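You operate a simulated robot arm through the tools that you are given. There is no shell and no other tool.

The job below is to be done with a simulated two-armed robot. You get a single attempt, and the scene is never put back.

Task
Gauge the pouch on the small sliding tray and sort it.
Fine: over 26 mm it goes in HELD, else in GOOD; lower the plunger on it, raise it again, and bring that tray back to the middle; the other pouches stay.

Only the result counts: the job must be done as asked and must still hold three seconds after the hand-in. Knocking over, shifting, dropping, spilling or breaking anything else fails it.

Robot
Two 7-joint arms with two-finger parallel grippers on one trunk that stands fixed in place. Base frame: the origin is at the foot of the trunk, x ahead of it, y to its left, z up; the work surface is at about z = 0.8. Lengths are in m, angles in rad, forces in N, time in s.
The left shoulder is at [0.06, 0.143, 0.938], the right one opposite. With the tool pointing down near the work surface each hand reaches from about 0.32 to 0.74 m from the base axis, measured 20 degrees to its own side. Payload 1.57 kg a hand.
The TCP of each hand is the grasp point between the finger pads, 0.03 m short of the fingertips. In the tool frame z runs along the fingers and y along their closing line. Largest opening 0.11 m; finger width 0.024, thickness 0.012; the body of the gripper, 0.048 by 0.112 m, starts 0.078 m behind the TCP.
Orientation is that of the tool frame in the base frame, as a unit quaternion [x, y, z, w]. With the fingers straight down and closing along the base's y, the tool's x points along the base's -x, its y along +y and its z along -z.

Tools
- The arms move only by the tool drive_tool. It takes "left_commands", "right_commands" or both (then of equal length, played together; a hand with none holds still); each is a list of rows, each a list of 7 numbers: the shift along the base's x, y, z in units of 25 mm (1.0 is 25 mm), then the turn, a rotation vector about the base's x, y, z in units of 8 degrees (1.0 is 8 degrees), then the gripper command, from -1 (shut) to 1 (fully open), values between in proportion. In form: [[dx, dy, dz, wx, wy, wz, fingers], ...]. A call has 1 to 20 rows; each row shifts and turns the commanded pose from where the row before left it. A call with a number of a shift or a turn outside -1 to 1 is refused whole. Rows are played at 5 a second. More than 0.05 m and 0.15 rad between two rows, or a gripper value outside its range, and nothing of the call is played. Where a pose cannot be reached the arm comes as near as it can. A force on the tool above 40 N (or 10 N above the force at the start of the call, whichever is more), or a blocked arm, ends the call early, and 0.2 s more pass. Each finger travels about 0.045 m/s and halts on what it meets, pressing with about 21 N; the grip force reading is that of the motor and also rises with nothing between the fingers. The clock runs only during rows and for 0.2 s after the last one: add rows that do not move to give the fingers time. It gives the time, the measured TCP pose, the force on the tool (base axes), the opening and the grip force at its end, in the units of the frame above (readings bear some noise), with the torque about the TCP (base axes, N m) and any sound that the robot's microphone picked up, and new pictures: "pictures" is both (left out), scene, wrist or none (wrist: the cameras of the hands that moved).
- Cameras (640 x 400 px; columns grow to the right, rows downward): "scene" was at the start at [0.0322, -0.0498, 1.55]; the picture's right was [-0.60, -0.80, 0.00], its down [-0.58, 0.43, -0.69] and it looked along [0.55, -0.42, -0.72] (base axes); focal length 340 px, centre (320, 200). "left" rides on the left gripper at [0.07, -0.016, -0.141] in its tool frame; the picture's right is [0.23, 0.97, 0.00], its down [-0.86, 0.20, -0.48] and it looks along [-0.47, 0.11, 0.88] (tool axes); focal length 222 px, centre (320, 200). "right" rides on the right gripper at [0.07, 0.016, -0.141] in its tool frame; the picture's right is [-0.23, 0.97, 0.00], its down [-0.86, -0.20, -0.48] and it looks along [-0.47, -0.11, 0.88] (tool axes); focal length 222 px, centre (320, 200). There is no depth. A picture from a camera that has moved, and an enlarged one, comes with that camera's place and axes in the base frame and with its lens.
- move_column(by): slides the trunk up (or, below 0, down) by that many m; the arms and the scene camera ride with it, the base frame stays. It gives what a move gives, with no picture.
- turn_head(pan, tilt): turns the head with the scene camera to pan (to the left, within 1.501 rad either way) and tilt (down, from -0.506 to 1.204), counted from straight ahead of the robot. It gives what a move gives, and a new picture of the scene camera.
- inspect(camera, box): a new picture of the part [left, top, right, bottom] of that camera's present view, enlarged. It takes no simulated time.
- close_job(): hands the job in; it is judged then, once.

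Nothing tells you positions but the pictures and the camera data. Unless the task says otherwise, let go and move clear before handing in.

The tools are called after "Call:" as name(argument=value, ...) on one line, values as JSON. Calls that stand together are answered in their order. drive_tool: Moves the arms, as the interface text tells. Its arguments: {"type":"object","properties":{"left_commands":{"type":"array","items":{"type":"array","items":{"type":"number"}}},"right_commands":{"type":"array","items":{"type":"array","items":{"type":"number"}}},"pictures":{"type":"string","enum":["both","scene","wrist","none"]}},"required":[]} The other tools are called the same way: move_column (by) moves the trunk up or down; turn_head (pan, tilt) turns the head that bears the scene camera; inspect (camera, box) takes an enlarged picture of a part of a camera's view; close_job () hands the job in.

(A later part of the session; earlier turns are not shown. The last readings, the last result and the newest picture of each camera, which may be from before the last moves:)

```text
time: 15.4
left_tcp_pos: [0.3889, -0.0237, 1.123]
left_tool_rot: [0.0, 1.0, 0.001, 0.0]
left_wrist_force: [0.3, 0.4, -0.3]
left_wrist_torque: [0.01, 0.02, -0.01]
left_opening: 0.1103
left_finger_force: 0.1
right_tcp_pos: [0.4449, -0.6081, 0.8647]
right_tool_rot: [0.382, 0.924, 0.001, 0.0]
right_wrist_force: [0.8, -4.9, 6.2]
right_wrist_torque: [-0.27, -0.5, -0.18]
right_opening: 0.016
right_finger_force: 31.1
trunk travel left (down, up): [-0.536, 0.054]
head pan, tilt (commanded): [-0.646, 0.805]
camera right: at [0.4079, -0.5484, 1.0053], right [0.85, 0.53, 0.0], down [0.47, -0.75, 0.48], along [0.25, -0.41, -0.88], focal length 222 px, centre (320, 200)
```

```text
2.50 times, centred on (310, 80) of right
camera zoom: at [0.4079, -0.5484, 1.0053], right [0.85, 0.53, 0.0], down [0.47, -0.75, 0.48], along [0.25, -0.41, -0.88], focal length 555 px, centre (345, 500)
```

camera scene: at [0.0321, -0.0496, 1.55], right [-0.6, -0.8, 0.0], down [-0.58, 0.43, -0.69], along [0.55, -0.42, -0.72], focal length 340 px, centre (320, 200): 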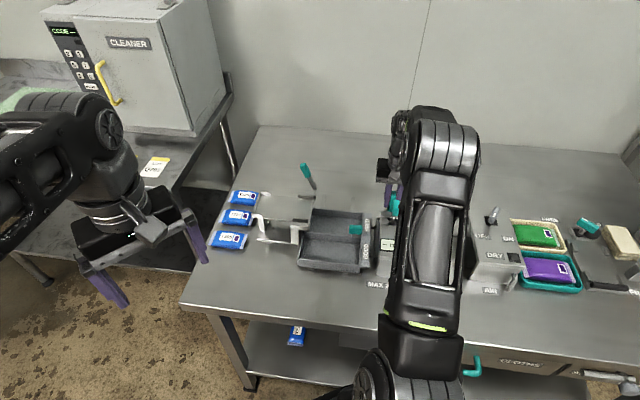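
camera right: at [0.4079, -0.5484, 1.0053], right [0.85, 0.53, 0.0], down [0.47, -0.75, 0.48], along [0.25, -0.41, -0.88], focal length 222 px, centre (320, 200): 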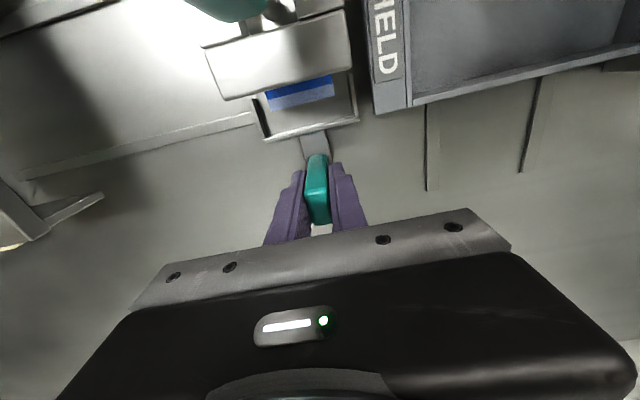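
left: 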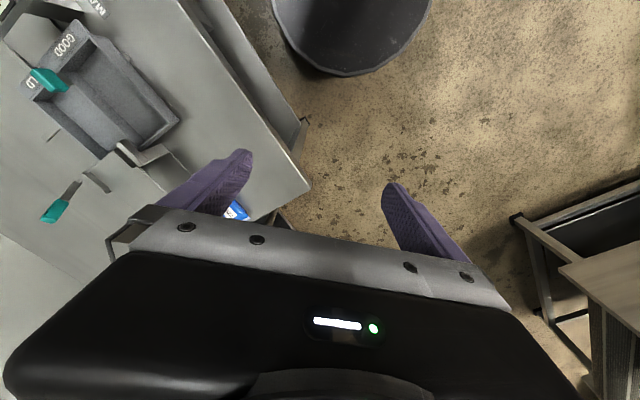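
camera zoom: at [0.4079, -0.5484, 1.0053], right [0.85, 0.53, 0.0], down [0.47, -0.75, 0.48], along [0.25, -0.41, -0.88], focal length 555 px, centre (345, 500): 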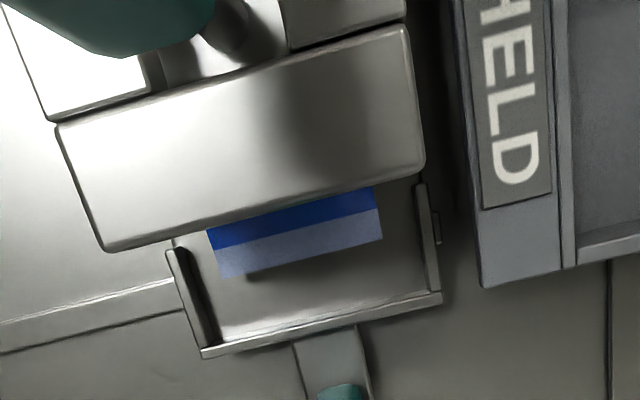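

The tray is now centred under the plunger to within about 1 mm (tray s≈-0.115, gauge s≈-0.116). I'll release the handle and rise straight up.

Call:
drive_tool(right_commands=[[0, 0, 0, 0, 0, 0, -0.4], [0, 0, 0, 0, 0, 0, 0.0], [0, 0, 0, 0, 0, 0, 0.1], [0, 0, 0, 0, 0, 0, 0.1], [0, 0, 0.5, 0, 0, 0, 0.1], [0, 0, 0.9, 0, 0, 0, 0.1], [0, 0, 0.9, 0, 0, 0, 0.1], [0, 0, 0.9, 0, 0, 0, 0.1], [0, 0, 0.9, 0, 0, 0, 0.1], [0, 0, 0.9, 0, 0, 0, 0.1], [0, 0, 0.9, 0, 0, 0, 0.1]], pictures="both")

Call:
inspect(camera="right", box=[200, 0, 420, 200])

```text
time: 17.8
left_tcp_pos: [0.3893, -0.0248, 1.1238]
left_tool_rot: [-0.001, 1.0, -0.001, -0.001]
left_wrist_force: [0.4, -0.6, -0.5]
left_wrist_torque: [0.02, -0.01, 0.02]
left_opening: 0.1099
left_finger_force: 0.1
right_tcp_pos: [0.4454, -0.6074, 1.0126]
right_tool_rot: [0.382, 0.924, 0.001, 0.0]
right_wrist_force: [0.5, -0.3, 0.1]
right_wrist_torque: [0.01, 0.01, -0.01]
right_opening: 0.0604
right_finger_force: 0.0
trunk travel left (down, up): [-0.536, 0.054]
head pan, tilt (commanded): [-0.646, 0.805]
camera scene: at [0.0321, -0.0496, 1.55], right [-0.6, -0.8, 0.0], down [-0.58, 0.43, -0.69], along [0.55, -0.42, -0.72], focal length 340 px, centre (320, 200)
camera right: at [0.4082, -0.5483, 1.1529], right [0.85, 0.53, 0.0], down [0.46, -0.74, 0.48], along [0.25, -0.41, -0.88], focal length 222 px, centre (320, 200)
```

scene: 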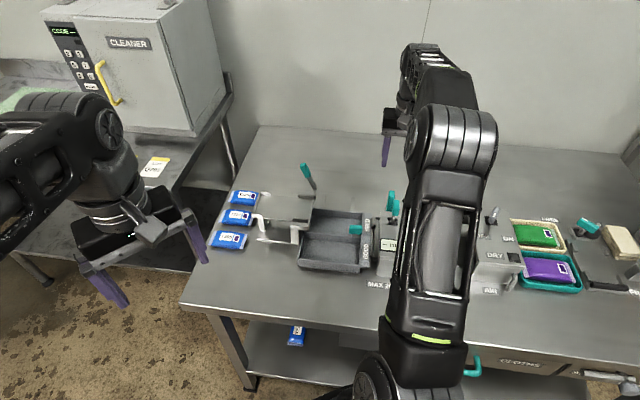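
right: 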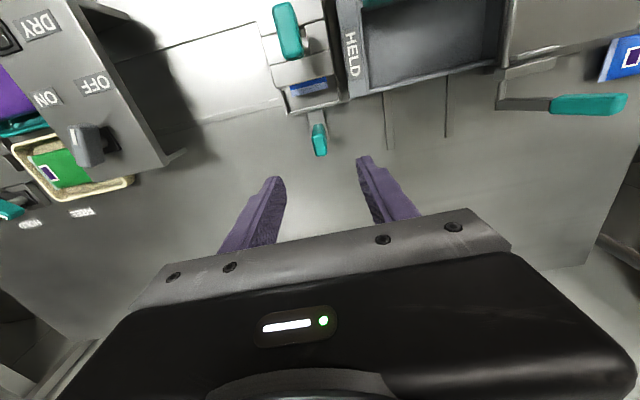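

```text
2.00 times, centred on (310, 100) of right
camera zoom: at [0.4082, -0.5483, 1.1529], right [0.85, 0.53, 0.0], down [0.46, -0.74, 0.48], along [0.25, -0.41, -0.88], focal length 444 px, centre (340, 400)
```

zoom: 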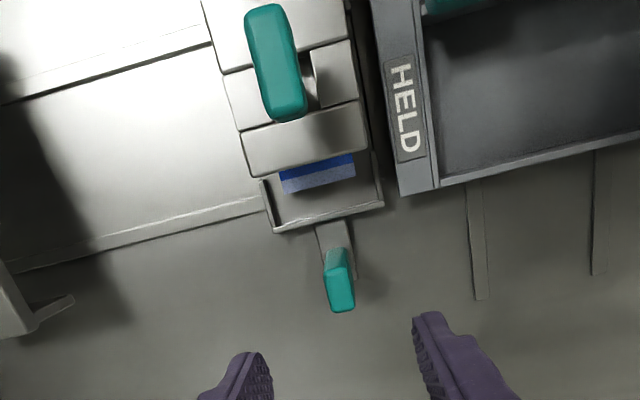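

From here the knob is confirmed at about (0.369, -0.5345, 0.939). I'll move above it with the tips still higher than the knob and check.

Call:
drive_tool(right_commands=[[-0.762, 0.729, 0, 0, 0, 0, 0.1], [-0.762, 0.729, 0, 0, 0, 0, 0.1], [-0.762, 0.729, 0, 0, 0, 0, 0.1], [-0.762, 0.729, 0, 0, 0, 0, 0.1], [0, 0, 0, 0, 0, 0, 0.1]], pictures="both")

Call:
inspect(camera="right", box=[220, 20, 420, 220])

```text
time: 19.0
left_tcp_pos: [0.3901, -0.0242, 1.1244]
left_tool_rot: [-0.001, 1.0, 0.0, 0.0]
left_wrist_force: [-0.1, 1.1, 0.3]
left_wrist_torque: [-0.01, 0.01, -0.03]
left_opening: 0.1101
left_finger_force: 0.0
right_tcp_pos: [0.3684, -0.5355, 1.0113]
right_tool_rot: [0.382, 0.924, 0.0, -0.001]
right_wrist_force: [0.1, -0.7, 0.3]
right_wrist_torque: [-0.01, -0.03, 0.03]
right_opening: 0.0606
right_finger_force: 0.1
trunk travel left (down, up): [-0.536, 0.054]
head pan, tilt (commanded): [-0.646, 0.805]
camera scene: at [0.0327, -0.0501, 1.5499], right [-0.6, -0.8, 0.0], down [-0.58, 0.43, -0.69], along [0.55, -0.42, -0.72], focal length 340 px, centre (320, 200)
camera right: at [0.3303, -0.4761, 1.1515], right [0.85, 0.53, 0.0], down [0.47, -0.75, 0.48], along [0.25, -0.41, -0.88], focal length 222 px, centre (320, 200)
```

scene: 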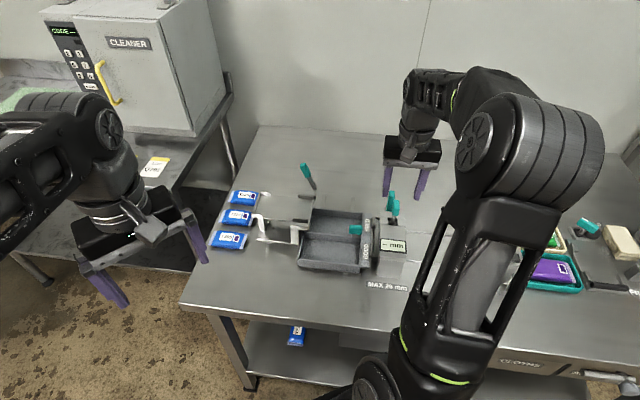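
right: 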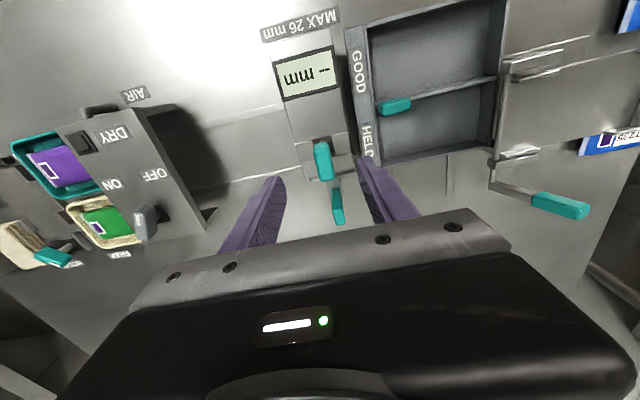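

```text
2.00 times, centred on (320, 120) of right
camera zoom: at [0.3303, -0.4761, 1.1515], right [0.85, 0.53, 0.0], down [0.47, -0.75, 0.48], along [0.25, -0.41, -0.88], focal length 444 px, centre (320, 360)
```

zoom: 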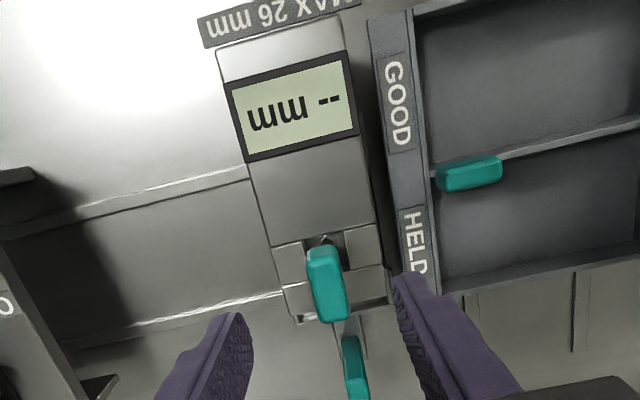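

The knob is about 2 mm toward the bin side of my centreline. I'll correct that, lower until the tips span the knob (TCP z≈0.957), and grip it.

Call:
drive_tool(right_commands=[[0.06, 0.06, -0.6, 0, 0, 0, 0.1], [0, 0, -0.8, 0, 0, 0, 0.1], [0, 0, -0.77, 0, 0, 0, 0.1], [0, 0, 0, 0, 0, 0, 0.1]], pictures="both")

Call:
inspect(camera="right", box=[220, 20, 420, 240])

Call:
inspect(camera="scene", box=[360, 150, 440, 260])

```text
time: 20.0
left_tcp_pos: [0.3888, -0.0233, 1.1242]
left_tool_rot: [0.0, 1.0, 0.0, 0.0]
left_wrist_force: [0.0, -0.4, 1.0]
left_wrist_torque: [0.01, 0.03, 0.01]
left_opening: 0.1099
left_finger_force: 0.0
right_tcp_pos: [0.3705, -0.5323, 0.9574]
right_tool_rot: [0.382, 0.924, 0.0, 0.0]
right_wrist_force: [0.3, -0.1, 0.6]
right_wrist_torque: [-0.01, -0.03, 0.03]
right_opening: 0.0607
right_finger_force: 0.1
trunk travel left (down, up): [-0.536, 0.054]
head pan, tilt (commanded): [-0.646, 0.805]
camera scene: at [0.0321, -0.0498, 1.55], right [-0.6, -0.8, 0.0], down [-0.58, 0.43, -0.69], along [0.55, -0.42, -0.72], focal length 340 px, centre (320, 200)
camera right: at [0.3323, -0.4736, 1.0984], right [0.85, 0.53, 0.0], down [0.46, -0.75, 0.48], along [0.25, -0.41, -0.88], focal length 222 px, centre (320, 200)
```

scene: 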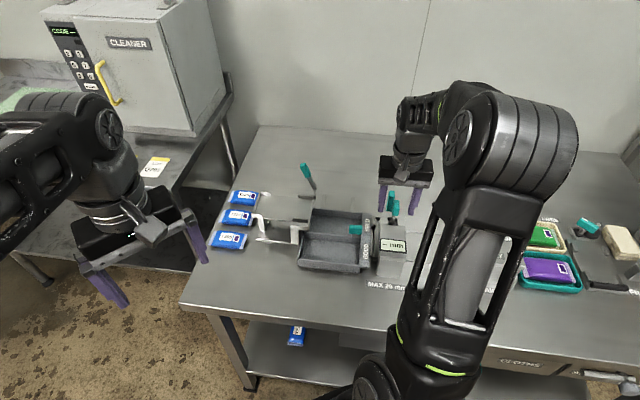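
right: 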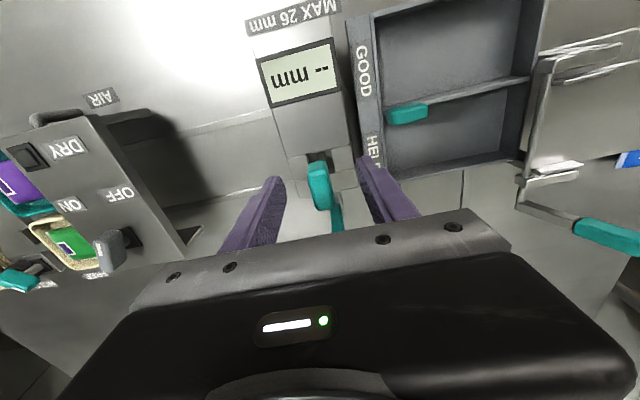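

```text
1.82 times, centred on (320, 130) of right
camera zoom: at [0.3323, -0.4736, 1.0984], right [0.85, 0.53, 0.0], down [0.46, -0.75, 0.48], along [0.25, -0.41, -0.88], focal length 404 px, centre (320, 327)
```

zoom: 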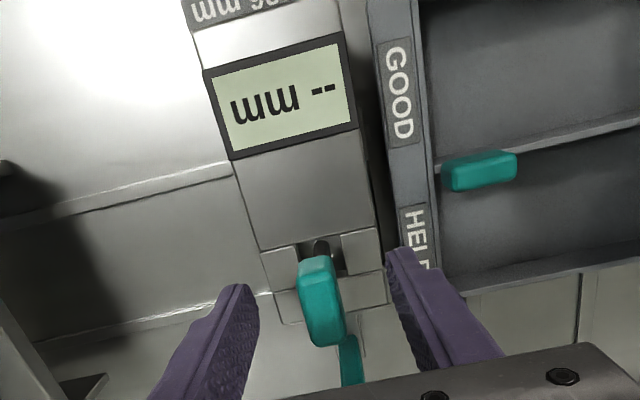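

```text
3.64 times, centred on (400, 205) of scene
camera zoom: at [0.0321, -0.0498, 1.55], right [-0.6, -0.8, 0.0], down [-0.58, 0.43, -0.69], along [0.55, -0.42, -0.72], focal length 1236 px, centre (29, 182)
```

zoom: 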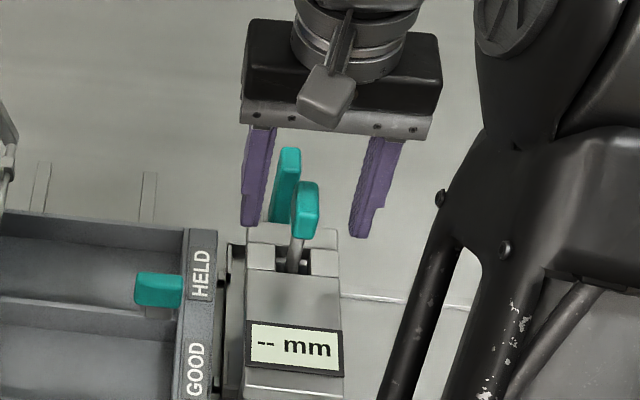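

The knob sits well between the fingers, so I'll close on it.

Call:
drive_tool(right_commands=[[0, 0, 0, 0, 0, 0, -0.4], [0, 0, 0, 0, 0, 0, -0.7], [0, 0, 0, 0, 0, 0, -1], [0, 0, 0, 0, 0, 0, -1], [0, 0, 0, 0, 0, 0, -1], [0, 0, 0, 0, 0, 0, -1]], pictures="both")

Call:
inspect(camera="scene", box=[360, 150, 440, 260])

```text
time: 21.4
left_tcp_pos: [0.3901, -0.0242, 1.1228]
left_tool_rot: [-0.001, 1.0, 0.0, 0.0]
left_wrist_force: [-0.1, 0.5, 0.4]
left_wrist_torque: [0.03, -0.01, -0.01]
left_opening: 0.1103
left_finger_force: 0.0
right_tcp_pos: [0.3697, -0.5313, 0.9572]
right_tool_rot: [0.382, 0.924, -0.001, 0.001]
right_wrist_force: [1.6, 1.0, -1.6]
right_wrist_torque: [-0.07, -0.14, -0.11]
right_opening: 0.016
right_finger_force: 31.3
trunk travel left (down, up): [-0.536, 0.054]
head pan, tilt (commanded): [-0.646, 0.805]
camera scene: at [0.0325, -0.0498, 1.5499], right [-0.6, -0.8, 0.0], down [-0.58, 0.43, -0.69], along [0.55, -0.42, -0.72], focal length 340 px, centre (320, 200)
camera right: at [0.3328, -0.4734, 1.0986], right [0.85, 0.53, 0.0], down [0.47, -0.75, 0.48], along [0.25, -0.41, -0.88], focal length 222 px, centre (320, 200)
```

scene: 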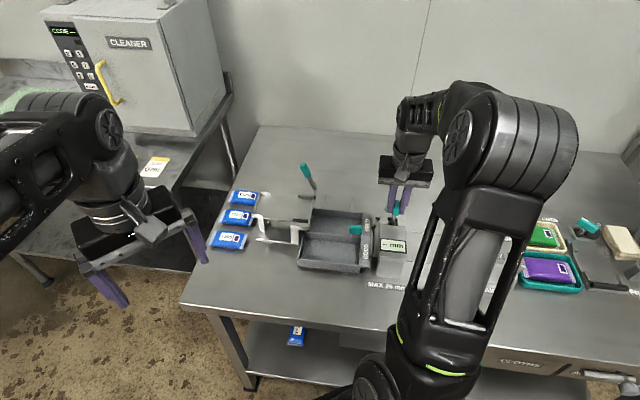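
right: 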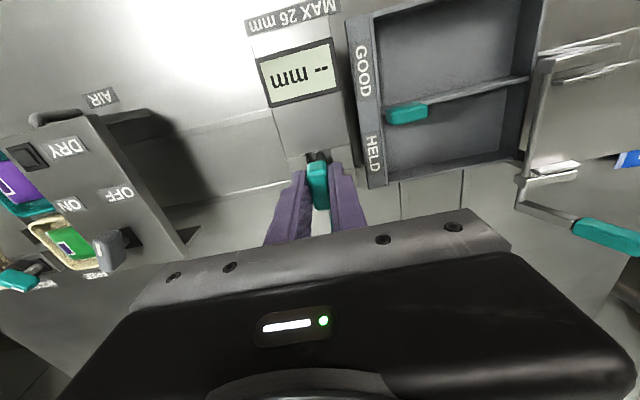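

```text
3.64 times, centred on (400, 205) of scene
camera zoom: at [0.0325, -0.0498, 1.5499], right [-0.6, -0.8, 0.0], down [-0.58, 0.43, -0.69], along [0.55, -0.42, -0.72], focal length 1236 px, centre (29, 182)
```

zoom: 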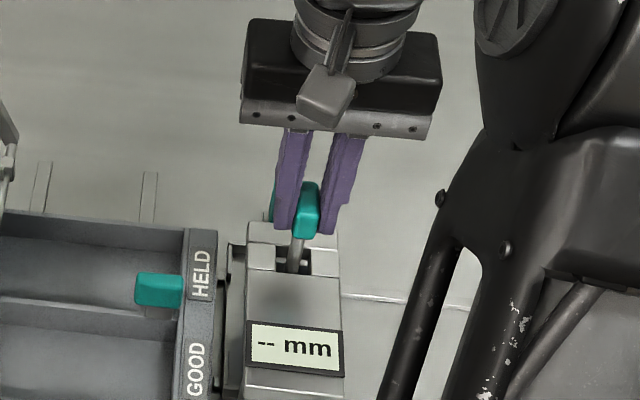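

Gripped at 16 mm. Now I'll lower the plunger slowly in small steps, watching the force and the display.

Call:
drive_tool(right_commands=[[0, 0, -0.12, 0, 0, 0, -1], [0, 0, -0.12, 0, 0, 0, -1], [0, 0, -0.12, 0, 0, 0, -1], [0, 0, 0, 0, 0, 0, -1]], pictures="both")

Call:
inspect(camera="scene", box=[360, 150, 440, 260])

```text
time: 22.4
left_tcp_pos: [0.391, -0.0228, 1.1235]
left_tool_rot: [0.0, 1.0, 0.0, 0.001]
left_wrist_force: [0.2, 0.1, -0.1]
left_wrist_torque: [-0.03, 0.02, 0.01]
left_opening: 0.11
left_finger_force: 0.0
right_tcp_pos: [0.37, -0.5328, 0.9484]
right_tool_rot: [0.382, 0.924, 0.0, 0.0]
right_wrist_force: [3.0, 3.1, -1.2]
right_wrist_torque: [-0.01, -0.16, -0.07]
right_opening: 0.0154
right_finger_force: 31.1
trunk travel left (down, up): [-0.536, 0.054]
head pan, tilt (commanded): [-0.646, 0.805]
camera scene: at [0.0328, -0.0495, 1.5499], right [-0.6, -0.8, 0.0], down [-0.58, 0.43, -0.69], along [0.55, -0.42, -0.72], focal length 340 px, centre (320, 200)
camera right: at [0.3328, -0.4734, 1.089], right [0.85, 0.53, 0.0], down [0.47, -0.74, 0.48], along [0.25, -0.41, -0.88], focal length 222 px, centre (320, 200)
```

scene: 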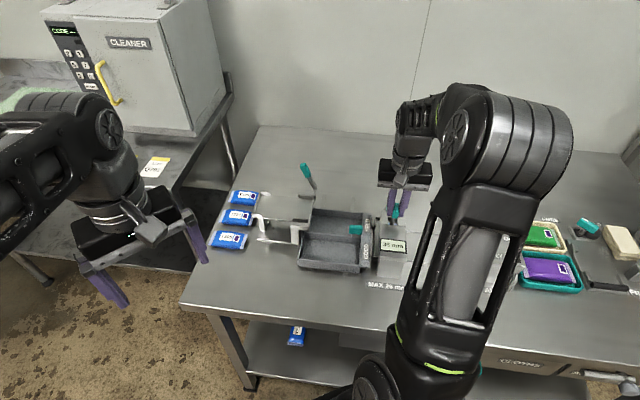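
right: 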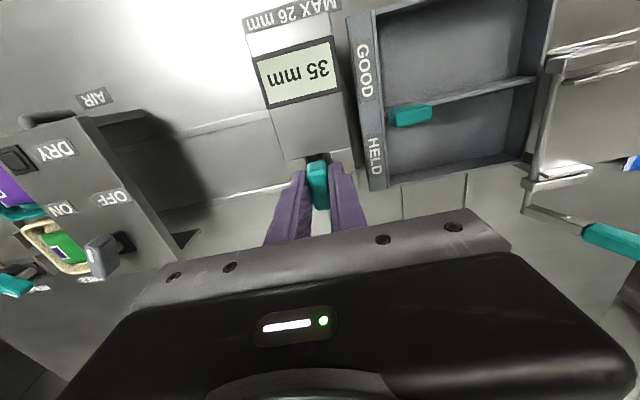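

```text
3.64 times, centred on (400, 205) of scene
camera zoom: at [0.0328, -0.0495, 1.5499], right [-0.6, -0.8, 0.0], down [-0.58, 0.43, -0.69], along [0.55, -0.42, -0.72], focal length 1236 px, centre (29, 182)
```

zoom: 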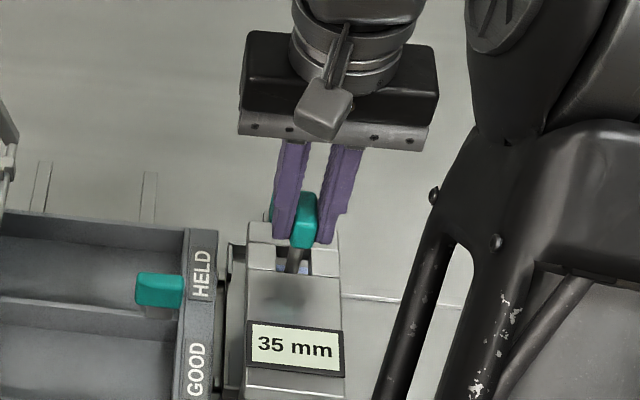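

The display is live and reads 35 mm at the current height with no contact force yet. I'll keep lowering gently until it touches the pouch.

Call:
drive_tool(right_commands=[[0, 0, -0.08, 0, 0, 0, -1], [0, 0, -0.08, 0, 0, 0, -1], [0, 0, 0, 0, 0, 0, -1]], pictures="both")

Call:
inspect(camera="scene", box=[360, 170, 440, 260])

```text
time: 23.2
left_tcp_pos: [0.3906, -0.0238, 1.1239]
left_tool_rot: [0.0, 1.0, 0.0, 0.0]
left_wrist_force: [0.8, -0.3, -0.4]
left_wrist_torque: [0.0, 0.0, 0.02]
left_opening: 0.1098
left_finger_force: 0.1
right_tcp_pos: [0.3699, -0.5322, 0.9432]
right_tool_rot: [0.382, 0.924, -0.001, 0.0]
right_wrist_force: [2.8, 4.4, -0.7]
right_wrist_torque: [0.16, -0.02, -0.04]
right_opening: 0.0155
right_finger_force: 31.6
trunk travel left (down, up): [-0.536, 0.054]
head pan, tilt (commanded): [-0.646, 0.805]
camera scene: at [0.0328, -0.0495, 1.55], right [-0.6, -0.8, 0.0], down [-0.58, 0.43, -0.69], along [0.55, -0.42, -0.72], focal length 340 px, centre (320, 200)
camera right: at [0.3328, -0.4734, 1.0845], right [0.85, 0.53, 0.0], down [0.47, -0.75, 0.48], along [0.25, -0.41, -0.88], focal length 222 px, centre (320, 200)
```

scene: 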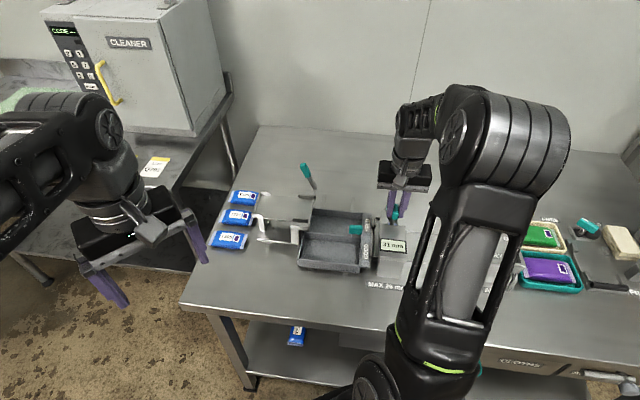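
right: 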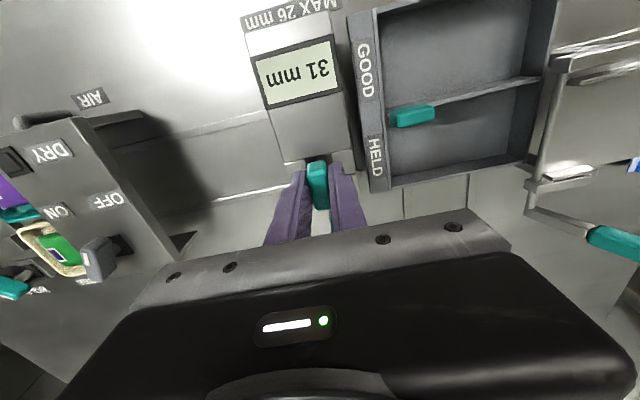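

```text
4.44 times, centred on (400, 215) of scene
camera zoom: at [0.0328, -0.0495, 1.55], right [-0.6, -0.8, 0.0], down [-0.58, 0.43, -0.69], along [0.55, -0.42, -0.72], focal length 1510 px, centre (-36, 133)
```

zoom: 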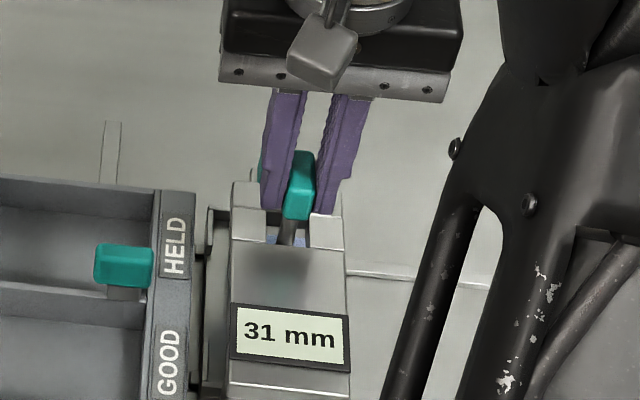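

Call:
drive_tool(right_commands=[[0, 0, -0.05, 0, 0, 0, -1], [0, 0, -0.05, 0, 0, 0, -1], [0, 0, 0, 0, 0, 0, -1]], pictures="wrist")

Call:
inspect(camera="scene", box=[360, 170, 440, 260])

```text
time: 24.0
left_tcp_pos: [0.3904, -0.0254, 1.1239]
left_tool_rot: [-0.001, 1.0, 0.001, 0.0]
left_wrist_force: [-0.2, -0.1, 0.6]
left_wrist_torque: [-0.04, -0.02, -0.02]
left_opening: 0.1101
left_finger_force: 0.1
right_tcp_pos: [0.3706, -0.5327, 0.9428]
right_tool_rot: [0.381, 0.925, 0.001, 0.0]
right_wrist_force: [2.5, 3.3, -1.5]
right_wrist_torque: [0.08, -0.03, -0.1]
right_opening: 0.0157
right_finger_force: 31.2
trunk travel left (down, up): [-0.536, 0.054]
head pan, tilt (commanded): [-0.646, 0.805]
camera right: at [0.3328, -0.4734, 1.083], right [0.85, 0.53, 0.0], down [0.47, -0.75, 0.48], along [0.25, -0.41, -0.88], focal length 222 px, centre (320, 200)
```

right: 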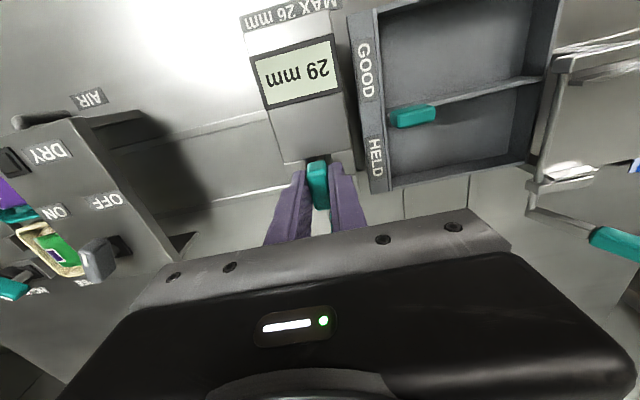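

```text
4.44 times, centred on (400, 215) of scene
camera zoom: at [0.0326, -0.0495, 1.55], right [-0.6, -0.8, 0.0], down [-0.58, 0.43, -0.69], along [0.55, -0.42, -0.72], focal length 1510 px, centre (-36, 133)
```

zoom: 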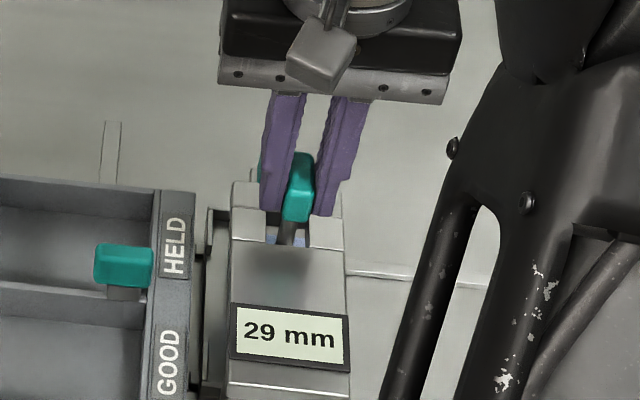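

Call:
drive_tool(right_commands=[[0, 0, -0.04, 0, 0, 0, -1], [0, 0, -0.04, 0, 0, 0, -1], [0, 0, 0, 0, 0, 0, -1]], pictures="wrist")

Call:
inspect(camera="scene", box=[360, 170, 440, 260])

```text
time: 24.8
left_tcp_pos: [0.39, -0.0242, 1.1235]
left_tool_rot: [0.0, 1.0, 0.0, 0.0]
left_wrist_force: [-0.7, 0.2, -0.4]
left_wrist_torque: [-0.02, 0.02, 0.0]
left_opening: 0.11
left_finger_force: 0.0
right_tcp_pos: [0.3703, -0.5321, 0.9393]
right_tool_rot: [0.382, 0.924, 0.0, -0.001]
right_wrist_force: [1.5, 6.9, -0.8]
right_wrist_torque: [-0.11, -0.33, -0.08]
right_opening: 0.0155
right_finger_force: 31.6
trunk travel left (down, up): [-0.536, 0.054]
head pan, tilt (commanded): [-0.646, 0.805]
camera right: at [0.3328, -0.4734, 1.0806], right [0.85, 0.53, 0.0], down [0.47, -0.75, 0.48], along [0.25, -0.41, -0.88], focal length 222 px, centre (320, 200)
```

right: 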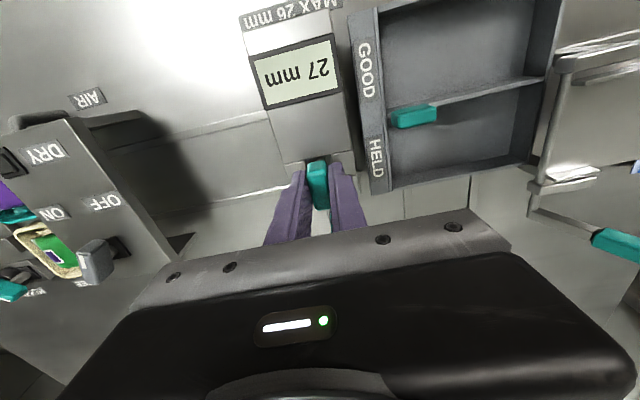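

```text
4.44 times, centred on (400, 215) of scene
camera zoom: at [0.0326, -0.0491, 1.55], right [-0.6, -0.8, 0.0], down [-0.58, 0.43, -0.69], along [0.55, -0.42, -0.72], focal length 1510 px, centre (-36, 133)
```

zoom: 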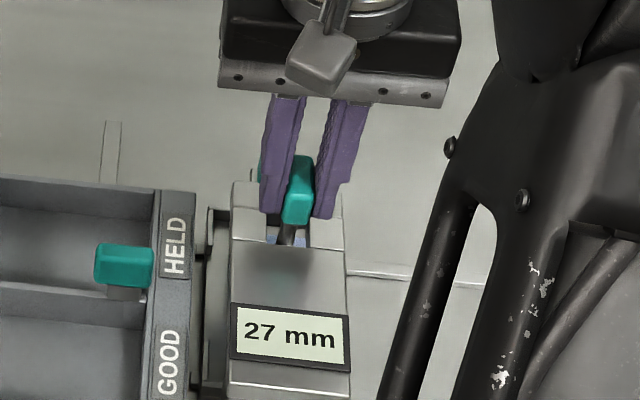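

27 mm now, still with no upward force, so the plunger may not have touched the pouch yet. I'll keep lowering 1 mm at a time.

Call:
drive_tool(right_commands=[[0, 0, -0.04, 0, 0, 0, -1], [0, 0, 0, 0, 0, 0, -1], [0, 0, 0, 0, 0, 0, -1]], pictures="wrist")

Call:
inspect(camera="scene", box=[360, 170, 440, 260])

```text
time: 25.6
left_tcp_pos: [0.3901, -0.023, 1.1235]
left_tool_rot: [0.0, 1.0, 0.0, 0.0]
left_wrist_force: [0.3, -0.7, -0.8]
left_wrist_torque: [-0.01, 0.02, -0.05]
left_opening: 0.1102
left_finger_force: 0.0
right_tcp_pos: [0.3693, -0.5317, 0.9385]
right_tool_rot: [0.381, 0.925, 0.0, 0.0]
right_wrist_force: [4.4, 4.1, -1.0]
right_wrist_torque: [0.26, 0.12, -0.08]
right_opening: 0.0154
right_finger_force: 31.5
trunk travel left (down, up): [-0.536, 0.054]
head pan, tilt (commanded): [-0.646, 0.805]
camera right: at [0.3328, -0.4734, 1.0794], right [0.85, 0.53, 0.0], down [0.47, -0.74, 0.48], along [0.25, -0.41, -0.88], focal length 222 px, centre (320, 200)
```

right: 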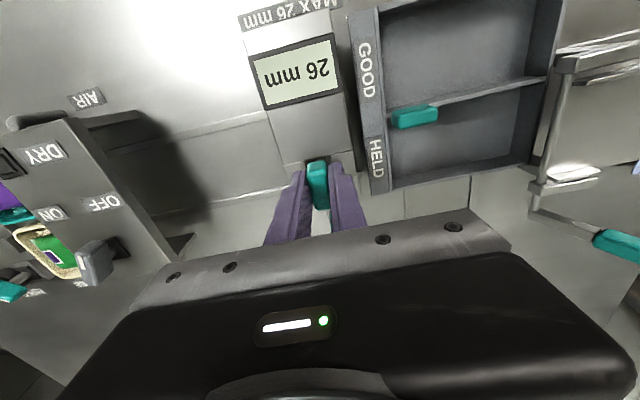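

```text
4.44 times, centred on (400, 215) of scene
camera zoom: at [0.033, -0.0495, 1.5499], right [-0.6, -0.8, 0.0], down [-0.58, 0.43, -0.69], along [0.55, -0.42, -0.72], focal length 1510 px, centre (-36, 133)
```

zoom: 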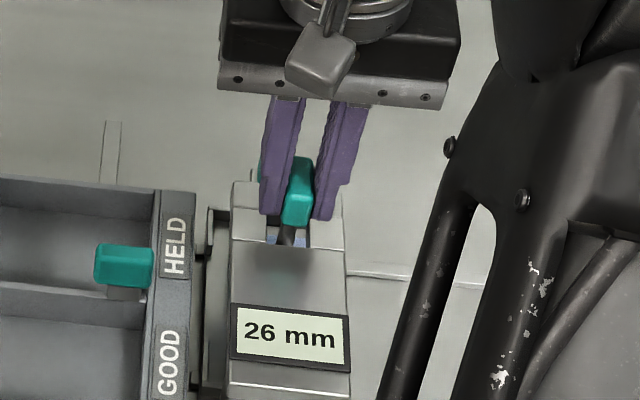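

Call:
drive_tool(right_commands=[[0, 0, -0.04, 0, 0, 0, -1], [0, 0, -0.04, 0, 0, 0, -1], [0, 0, 0, 0, 0, 0, -1]], pictures="wrist")

Call:
inspect(camera="scene", box=[360, 170, 440, 260])

```text
time: 26.4
left_tcp_pos: [0.3879, -0.023, 1.1244]
left_tool_rot: [0.0, 1.0, -0.001, 0.001]
left_wrist_force: [0.2, -0.8, -0.7]
left_wrist_torque: [0.04, 0.0, 0.01]
left_opening: 0.1102
left_finger_force: 0.0
right_tcp_pos: [0.3702, -0.533, 0.9374]
right_tool_rot: [0.383, 0.924, 0.0, 0.0]
right_wrist_force: [1.2, 3.5, 14.8]
right_wrist_torque: [0.56, 0.42, -0.08]
right_opening: 0.0156
right_finger_force: 30.9
trunk travel left (down, up): [-0.536, 0.054]
head pan, tilt (commanded): [-0.646, 0.805]
camera right: at [0.3325, -0.473, 1.0781], right [0.85, 0.53, 0.0], down [0.46, -0.74, 0.48], along [0.25, -0.41, -0.88], focal length 222 px, centre (320, 200)
```

right: 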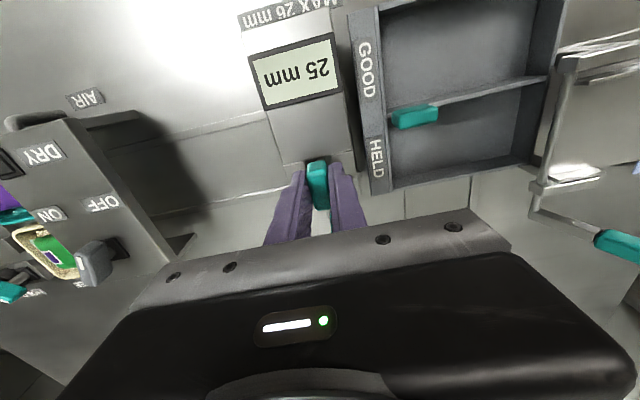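

```text
4.44 times, centred on (400, 215) of scene
camera zoom: at [0.0315, -0.0481, 1.5502], right [-0.6, -0.8, 0.0], down [-0.58, 0.43, -0.69], along [0.55, -0.42, -0.72], focal length 1510 px, centre (-36, 133)
```

zoom: 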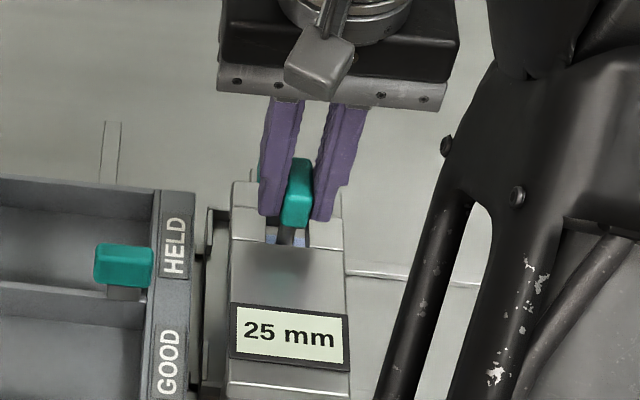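

Contact: 14.8 N upward with the display holding at 25 mm (no force at 26), so the pouch is about 25 mm and goes in GOOD. I'll hold briefly to confirm the reading before raising.

Call:
drive_tool(right_commands=[[0, 0, -0.01, 0, 0, 0, -1], [0, 0, 0, 0, 0, 0, -1], [0, 0, 0, 0, 0, 0, -1], [0, 0, 0, 0, 0, 0, -1]], pictures="wrist")

Call:
inspect(camera="scene", box=[370, 220, 430, 260])

```text
time: 27.4
left_tcp_pos: [0.3902, -0.0238, 1.1247]
left_tool_rot: [-0.001, 1.0, 0.0, 0.001]
left_wrist_force: [0.1, -0.2, 0.0]
left_wrist_torque: [0.0, -0.04, -0.01]
left_opening: 0.11
left_finger_force: 0.1
right_tcp_pos: [0.3695, -0.5322, 0.9368]
right_tool_rot: [0.382, 0.924, -0.001, 0.002]
right_wrist_force: [3.8, -0.2, 17.9]
right_wrist_torque: [-0.05, -0.13, -0.09]
right_opening: 0.0155
right_finger_force: 30.9
trunk travel left (down, up): [-0.536, 0.054]
head pan, tilt (commanded): [-0.646, 0.805]
camera right: at [0.3324, -0.473, 1.078], right [0.85, 0.53, 0.0], down [0.46, -0.74, 0.48], along [0.25, -0.41, -0.88], focal length 222 px, centre (320, 200)
```

right: 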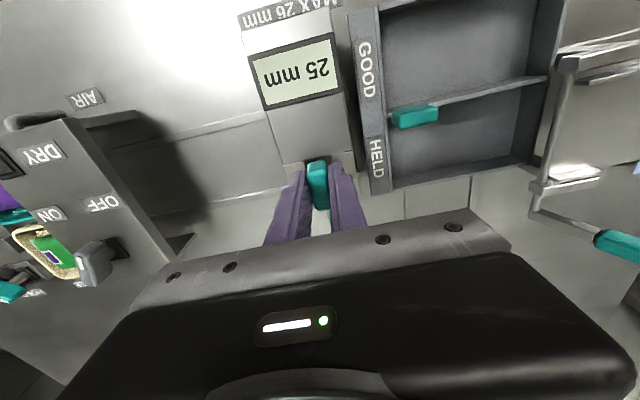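

```text
10.00 times, centred on (400, 240) of scene
camera zoom: at [0.0316, -0.0482, 1.5501], right [-0.6, -0.8, 0.0], down [-0.58, 0.43, -0.69], along [0.55, -0.42, -0.72], focal length 3398 px, centre (-480, -200)
```

zoom: 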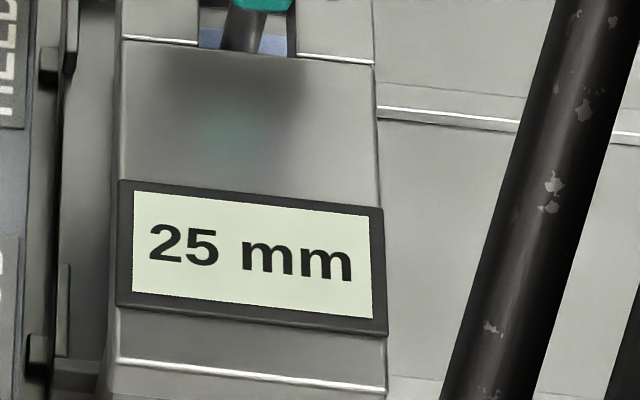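

25 mm is steady under 18 N, so the verdict is GOOD. Now I'll raise the plunger back to its start height.

Call:
drive_tool(right_commands=[[0, 0, 0.1, 0, 0, 0, -1], [0, 0, 0.15, 0, 0, 0, -1], [0, 0, 0.15, 0, 0, 0, -1], [0, 0, 0.15, 0, 0, 0, -1], [0, 0, 0.15, 0, 0, 0, -1], [0, 0, 0.12, 0, 0, 0, -1], [0, 0, 0, 0, 0, 0, -1]], pictures="both")

Call:
inspect(camera="scene", box=[360, 150, 440, 260])

```text
time: 29.0
left_tcp_pos: [0.3905, -0.023, 1.1238]
left_tool_rot: [0.0, 1.0, 0.0, 0.0]
left_wrist_force: [-0.4, 0.8, 0.4]
left_wrist_torque: [0.0, -0.01, 0.0]
left_opening: 0.1102
left_finger_force: 0.0
right_tcp_pos: [0.3708, -0.5317, 0.9567]
right_tool_rot: [0.382, 0.924, 0.002, -0.001]
right_wrist_force: [-0.6, 3.5, -1.9]
right_wrist_torque: [0.77, 0.65, -0.06]
right_opening: 0.0154
right_finger_force: 30.9
trunk travel left (down, up): [-0.536, 0.054]
head pan, tilt (commanded): [-0.646, 0.805]
camera scene: at [0.0323, -0.0496, 1.55], right [-0.6, -0.8, 0.0], down [-0.58, 0.43, -0.69], along [0.55, -0.42, -0.72], focal length 340 px, centre (320, 200)
camera right: at [0.3331, -0.4735, 1.0971], right [0.85, 0.53, 0.0], down [0.47, -0.75, 0.48], along [0.25, -0.4, -0.88], focal length 222 px, centre (320, 200)
```

scene: 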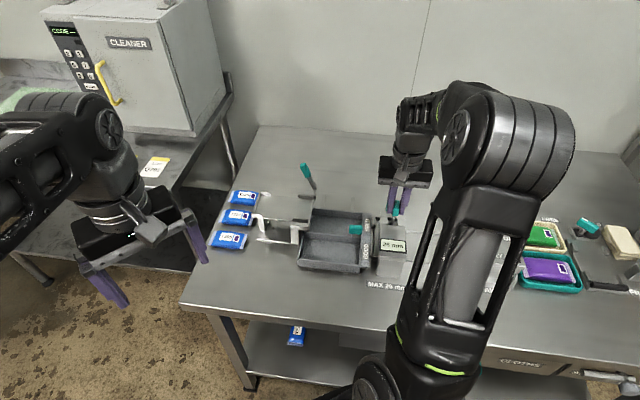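
right: 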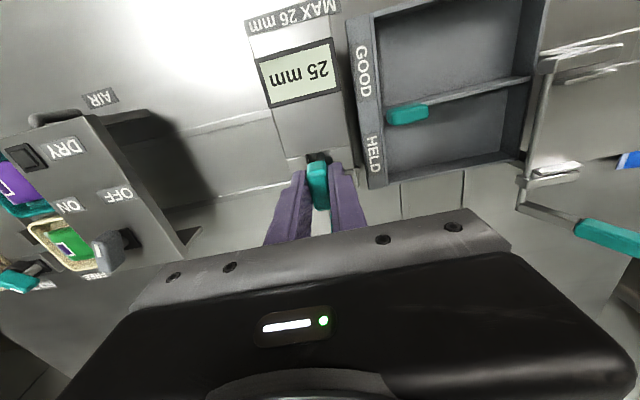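

```text
3.64 times, centred on (400, 205) of scene
camera zoom: at [0.0323, -0.0496, 1.55], right [-0.6, -0.8, 0.0], down [-0.58, 0.43, -0.69], along [0.55, -0.42, -0.72], focal length 1236 px, centre (29, 182)
```

zoom: 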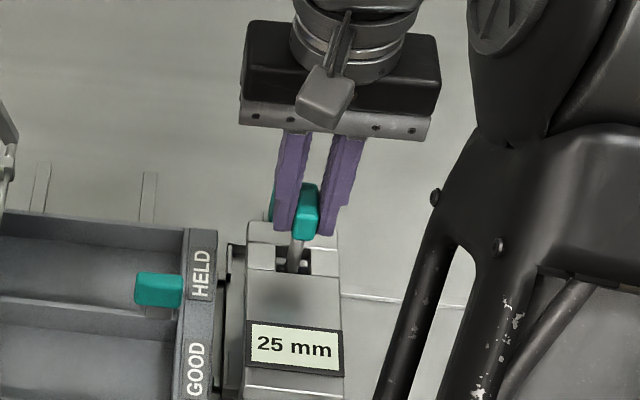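

The display has latched 25 mm. The knob is about 1.5 mm below where it started, so I'll raise it the rest of the way.

Call:
drive_tool(right_commands=[[0, 0, 0.05, 0, 0, 0, -1], [0, 0, 0.04, 0, 0, 0, -1], [0, 0, 0, 0, 0, 0, -1]], pictures="wrist")

```text
time: 29.8
left_tcp_pos: [0.3895, -0.024, 1.1231]
left_tool_rot: [0.0, 1.0, 0.0, 0.0]
left_wrist_force: [0.3, 0.1, -0.5]
left_wrist_torque: [-0.01, -0.01, -0.03]
left_opening: 0.1101
left_finger_force: 0.1
right_tcp_pos: [0.3692, -0.5313, 0.9582]
right_tool_rot: [0.382, 0.924, 0.001, -0.002]
right_wrist_force: [-6.7, 9.6, -16.3]
right_wrist_torque: [0.03, -0.06, -0.04]
right_opening: 0.0156
right_finger_force: 31.8
trunk travel left (down, up): [-0.536, 0.054]
head pan, tilt (commanded): [-0.646, 0.805]
camera right: at [0.3333, -0.4738, 1.0992], right [0.85, 0.53, 0.0], down [0.47, -0.75, 0.47], along [0.25, -0.4, -0.88], focal length 222 px, centre (320, 200)
```

right: 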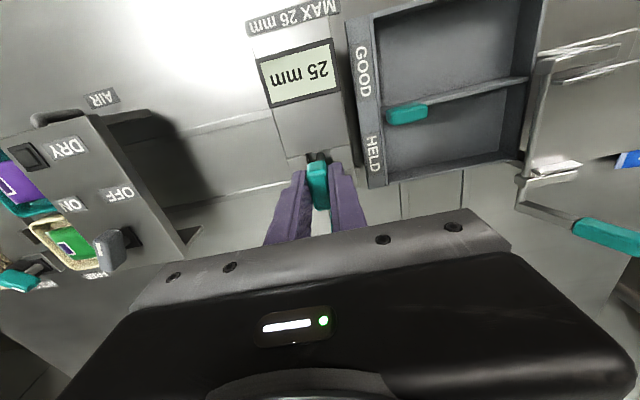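

The plunger is at its upper stop (16 N downward on the tool). I'll release it and rise clear.

Call:
drive_tool(right_commands=[[0, 0, -0.02, 0, 0, 0, -0.7], [0, 0, 0, 0, 0, 0, -0.2], [0, 0, 0, 0, 0, 0, 0.1], [0, 0, 0, 0, 0, 0, 0.1], [0, 0, 0.6, 0, 0, 0, 0.1], [0, 0, 0.9, 0, 0, 0, 0.1], [0, 0, 0.8, 0, 0, 0, 0.1]], pictures="both")

Call:
inspect(camera="scene", box=[360, 150, 440, 260])

Call:
inspect(camera="right", box=[220, 20, 420, 240])

```text
time: 31.4
left_tcp_pos: [0.3893, -0.0236, 1.1242]
left_tool_rot: [-0.001, 1.0, 0.001, 0.0]
left_wrist_force: [-0.6, 0.0, -0.9]
left_wrist_torque: [0.01, -0.02, 0.01]
left_opening: 0.1098
left_finger_force: 0.0
right_tcp_pos: [0.3706, -0.5347, 1.0171]
right_tool_rot: [0.382, 0.924, 0.0, -0.001]
right_wrist_force: [0.6, -0.7, 0.0]
right_wrist_torque: [0.01, -0.01, -0.04]
right_opening: 0.0604
right_finger_force: 0.0
trunk travel left (down, up): [-0.536, 0.054]
head pan, tilt (commanded): [-0.646, 0.805]
camera scene: at [0.032, -0.0497, 1.5499], right [-0.6, -0.8, 0.0], down [-0.58, 0.43, -0.69], along [0.55, -0.42, -0.72], focal length 340 px, centre (320, 200)
camera right: at [0.3329, -0.4751, 1.1576], right [0.85, 0.53, 0.0], down [0.47, -0.75, 0.48], along [0.25, -0.41, -0.88], focal length 222 px, centre (320, 200)
```

scene: 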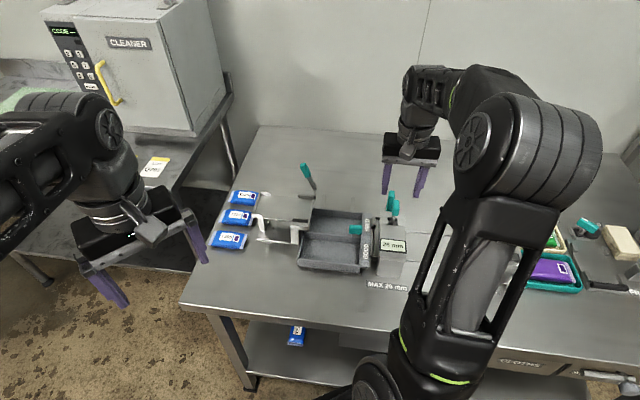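
right: 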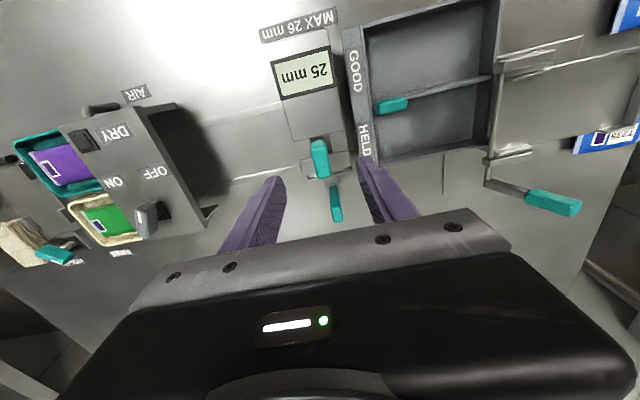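

```text
3.64 times, centred on (400, 205) of scene
camera zoom: at [0.032, -0.0497, 1.5499], right [-0.6, -0.8, 0.0], down [-0.58, 0.43, -0.69], along [0.55, -0.42, -0.72], focal length 1236 px, centre (29, 182)
```

zoom: 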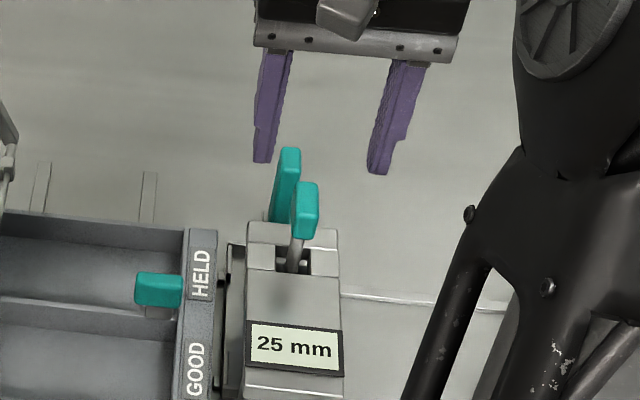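

```text
1.82 times, centred on (320, 130) of right
camera zoom: at [0.3329, -0.4751, 1.1576], right [0.85, 0.53, 0.0], down [0.47, -0.75, 0.48], along [0.25, -0.41, -0.88], focal length 404 px, centre (320, 327)
```

zoom: 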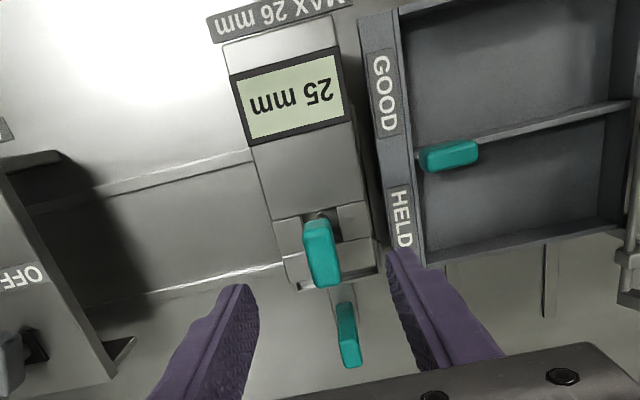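

The plunger is raised and stays up. I'll go back over the tray handle and descend to grip it.

Call:
drive_tool(right_commands=[[0.743, -0.734, 0, 0, 0, 0, 0.1], [0.743, -0.734, 0, 0, 0, 0, 0.1], [0.743, -0.734, 0, 0, 0, 0, 0.1], [0.743, -0.734, 0, 0, 0, 0, 0.1], [0, 0, -0.5, 0, 0, 0, 0.1], [0, 0, -0.9, 0, 0, 0, 0.1], [0, 0, -0.9, 0, 0, 0, 0.1], [0, 0, -0.6, 0, 0, 0, 0.1], [0, 0, 0, 0, 0, 0, 0.1]], pictures="wrist")

Call:
inspect(camera="right", box=[220, 40, 420, 240])

```text
time: 33.4
left_tcp_pos: [0.3889, -0.0239, 1.1243]
left_tool_rot: [-0.001, 1.0, 0.0, 0.0]
left_wrist_force: [0.2, 0.8, 0.6]
left_wrist_torque: [0.01, 0.01, -0.03]
left_opening: 0.1101
left_finger_force: 0.0
right_tcp_pos: [0.4437, -0.6051, 0.9467]
right_tool_rot: [0.383, 0.924, 0.0, 0.0]
right_wrist_force: [0.2, 0.6, 0.0]
right_wrist_torque: [0.07, 0.0, -0.04]
right_opening: 0.0605
right_finger_force: 0.1
trunk travel left (down, up): [-0.536, 0.054]
head pan, tilt (commanded): [-0.646, 0.805]
camera right: at [0.4067, -0.5461, 1.0878], right [0.85, 0.53, 0.0], down [0.47, -0.75, 0.48], along [0.25, -0.41, -0.88], focal length 222 px, centre (320, 200)
```

right: 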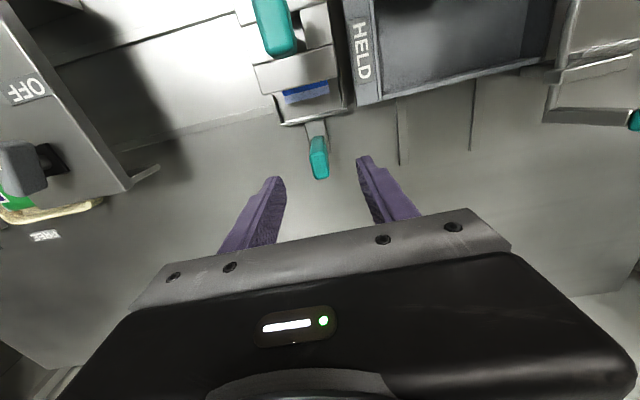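

```text
2.00 times, centred on (320, 140) of right
camera zoom: at [0.4067, -0.5461, 1.0878], right [0.85, 0.53, 0.0], down [0.47, -0.75, 0.48], along [0.25, -0.41, -0.88], focal length 444 px, centre (320, 320)
```

zoom: 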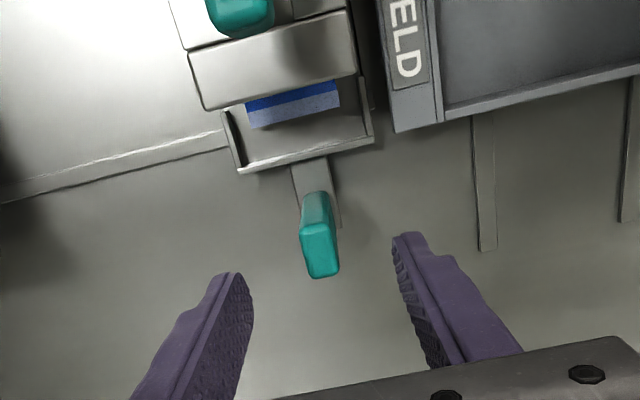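

Call:
drive_tool(right_commands=[[0.07, -0.1, -0.82, 0, 0, 0, 0.1], [0, 0, -0.82, 0, 0, 0, 0.1], [0, 0, -0.82, 0, 0, 0, 0.1], [0, 0, -0.82, 0, 0, 0, 0.1], [0, 0, 0, 0, 0, 0, 0.1], [0, 0, 0, 0, 0, 0, -0.4], [0, 0, 0, 0, 0, 0, -0.7], [0, 0, 0, 0, 0, 0, -1], [0, 0, 0, 0, 0, 0, -1], [0, 0, 0, 0, 0, 0, -1], [0, 0, 0, 0, 0, 0, -1]], pictures="wrist")

```text
time: 35.8
left_tcp_pos: [0.3905, -0.024, 1.1246]
left_tool_rot: [0.0, 1.0, 0.0, -0.001]
left_wrist_force: [-0.5, -0.9, 0.2]
left_wrist_torque: [-0.01, 0.02, 0.01]
left_opening: 0.1101
left_finger_force: 0.0
right_tcp_pos: [0.4451, -0.6082, 0.8626]
right_tool_rot: [0.382, 0.924, 0.0, 0.0]
right_wrist_force: [-0.2, 1.9, -1.2]
right_wrist_torque: [-0.05, -0.11, -0.26]
right_opening: 0.0156
right_finger_force: 32.2
trunk travel left (down, up): [-0.536, 0.054]
head pan, tilt (commanded): [-0.646, 0.805]
camera right: at [0.4082, -0.5499, 1.0037], right [0.85, 0.53, 0.0], down [0.46, -0.75, 0.48], along [0.25, -0.41, -0.88], focal length 222 px, centre (320, 200)
```

right: 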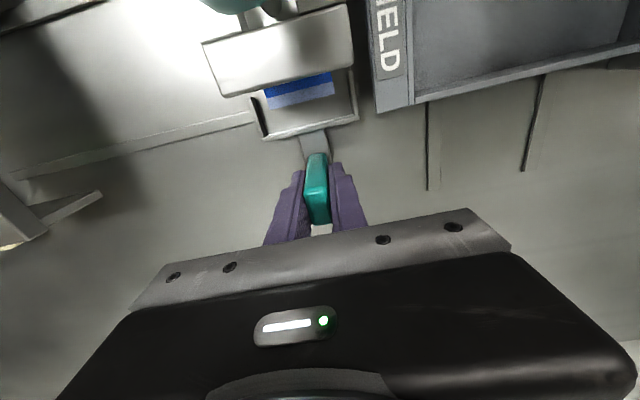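

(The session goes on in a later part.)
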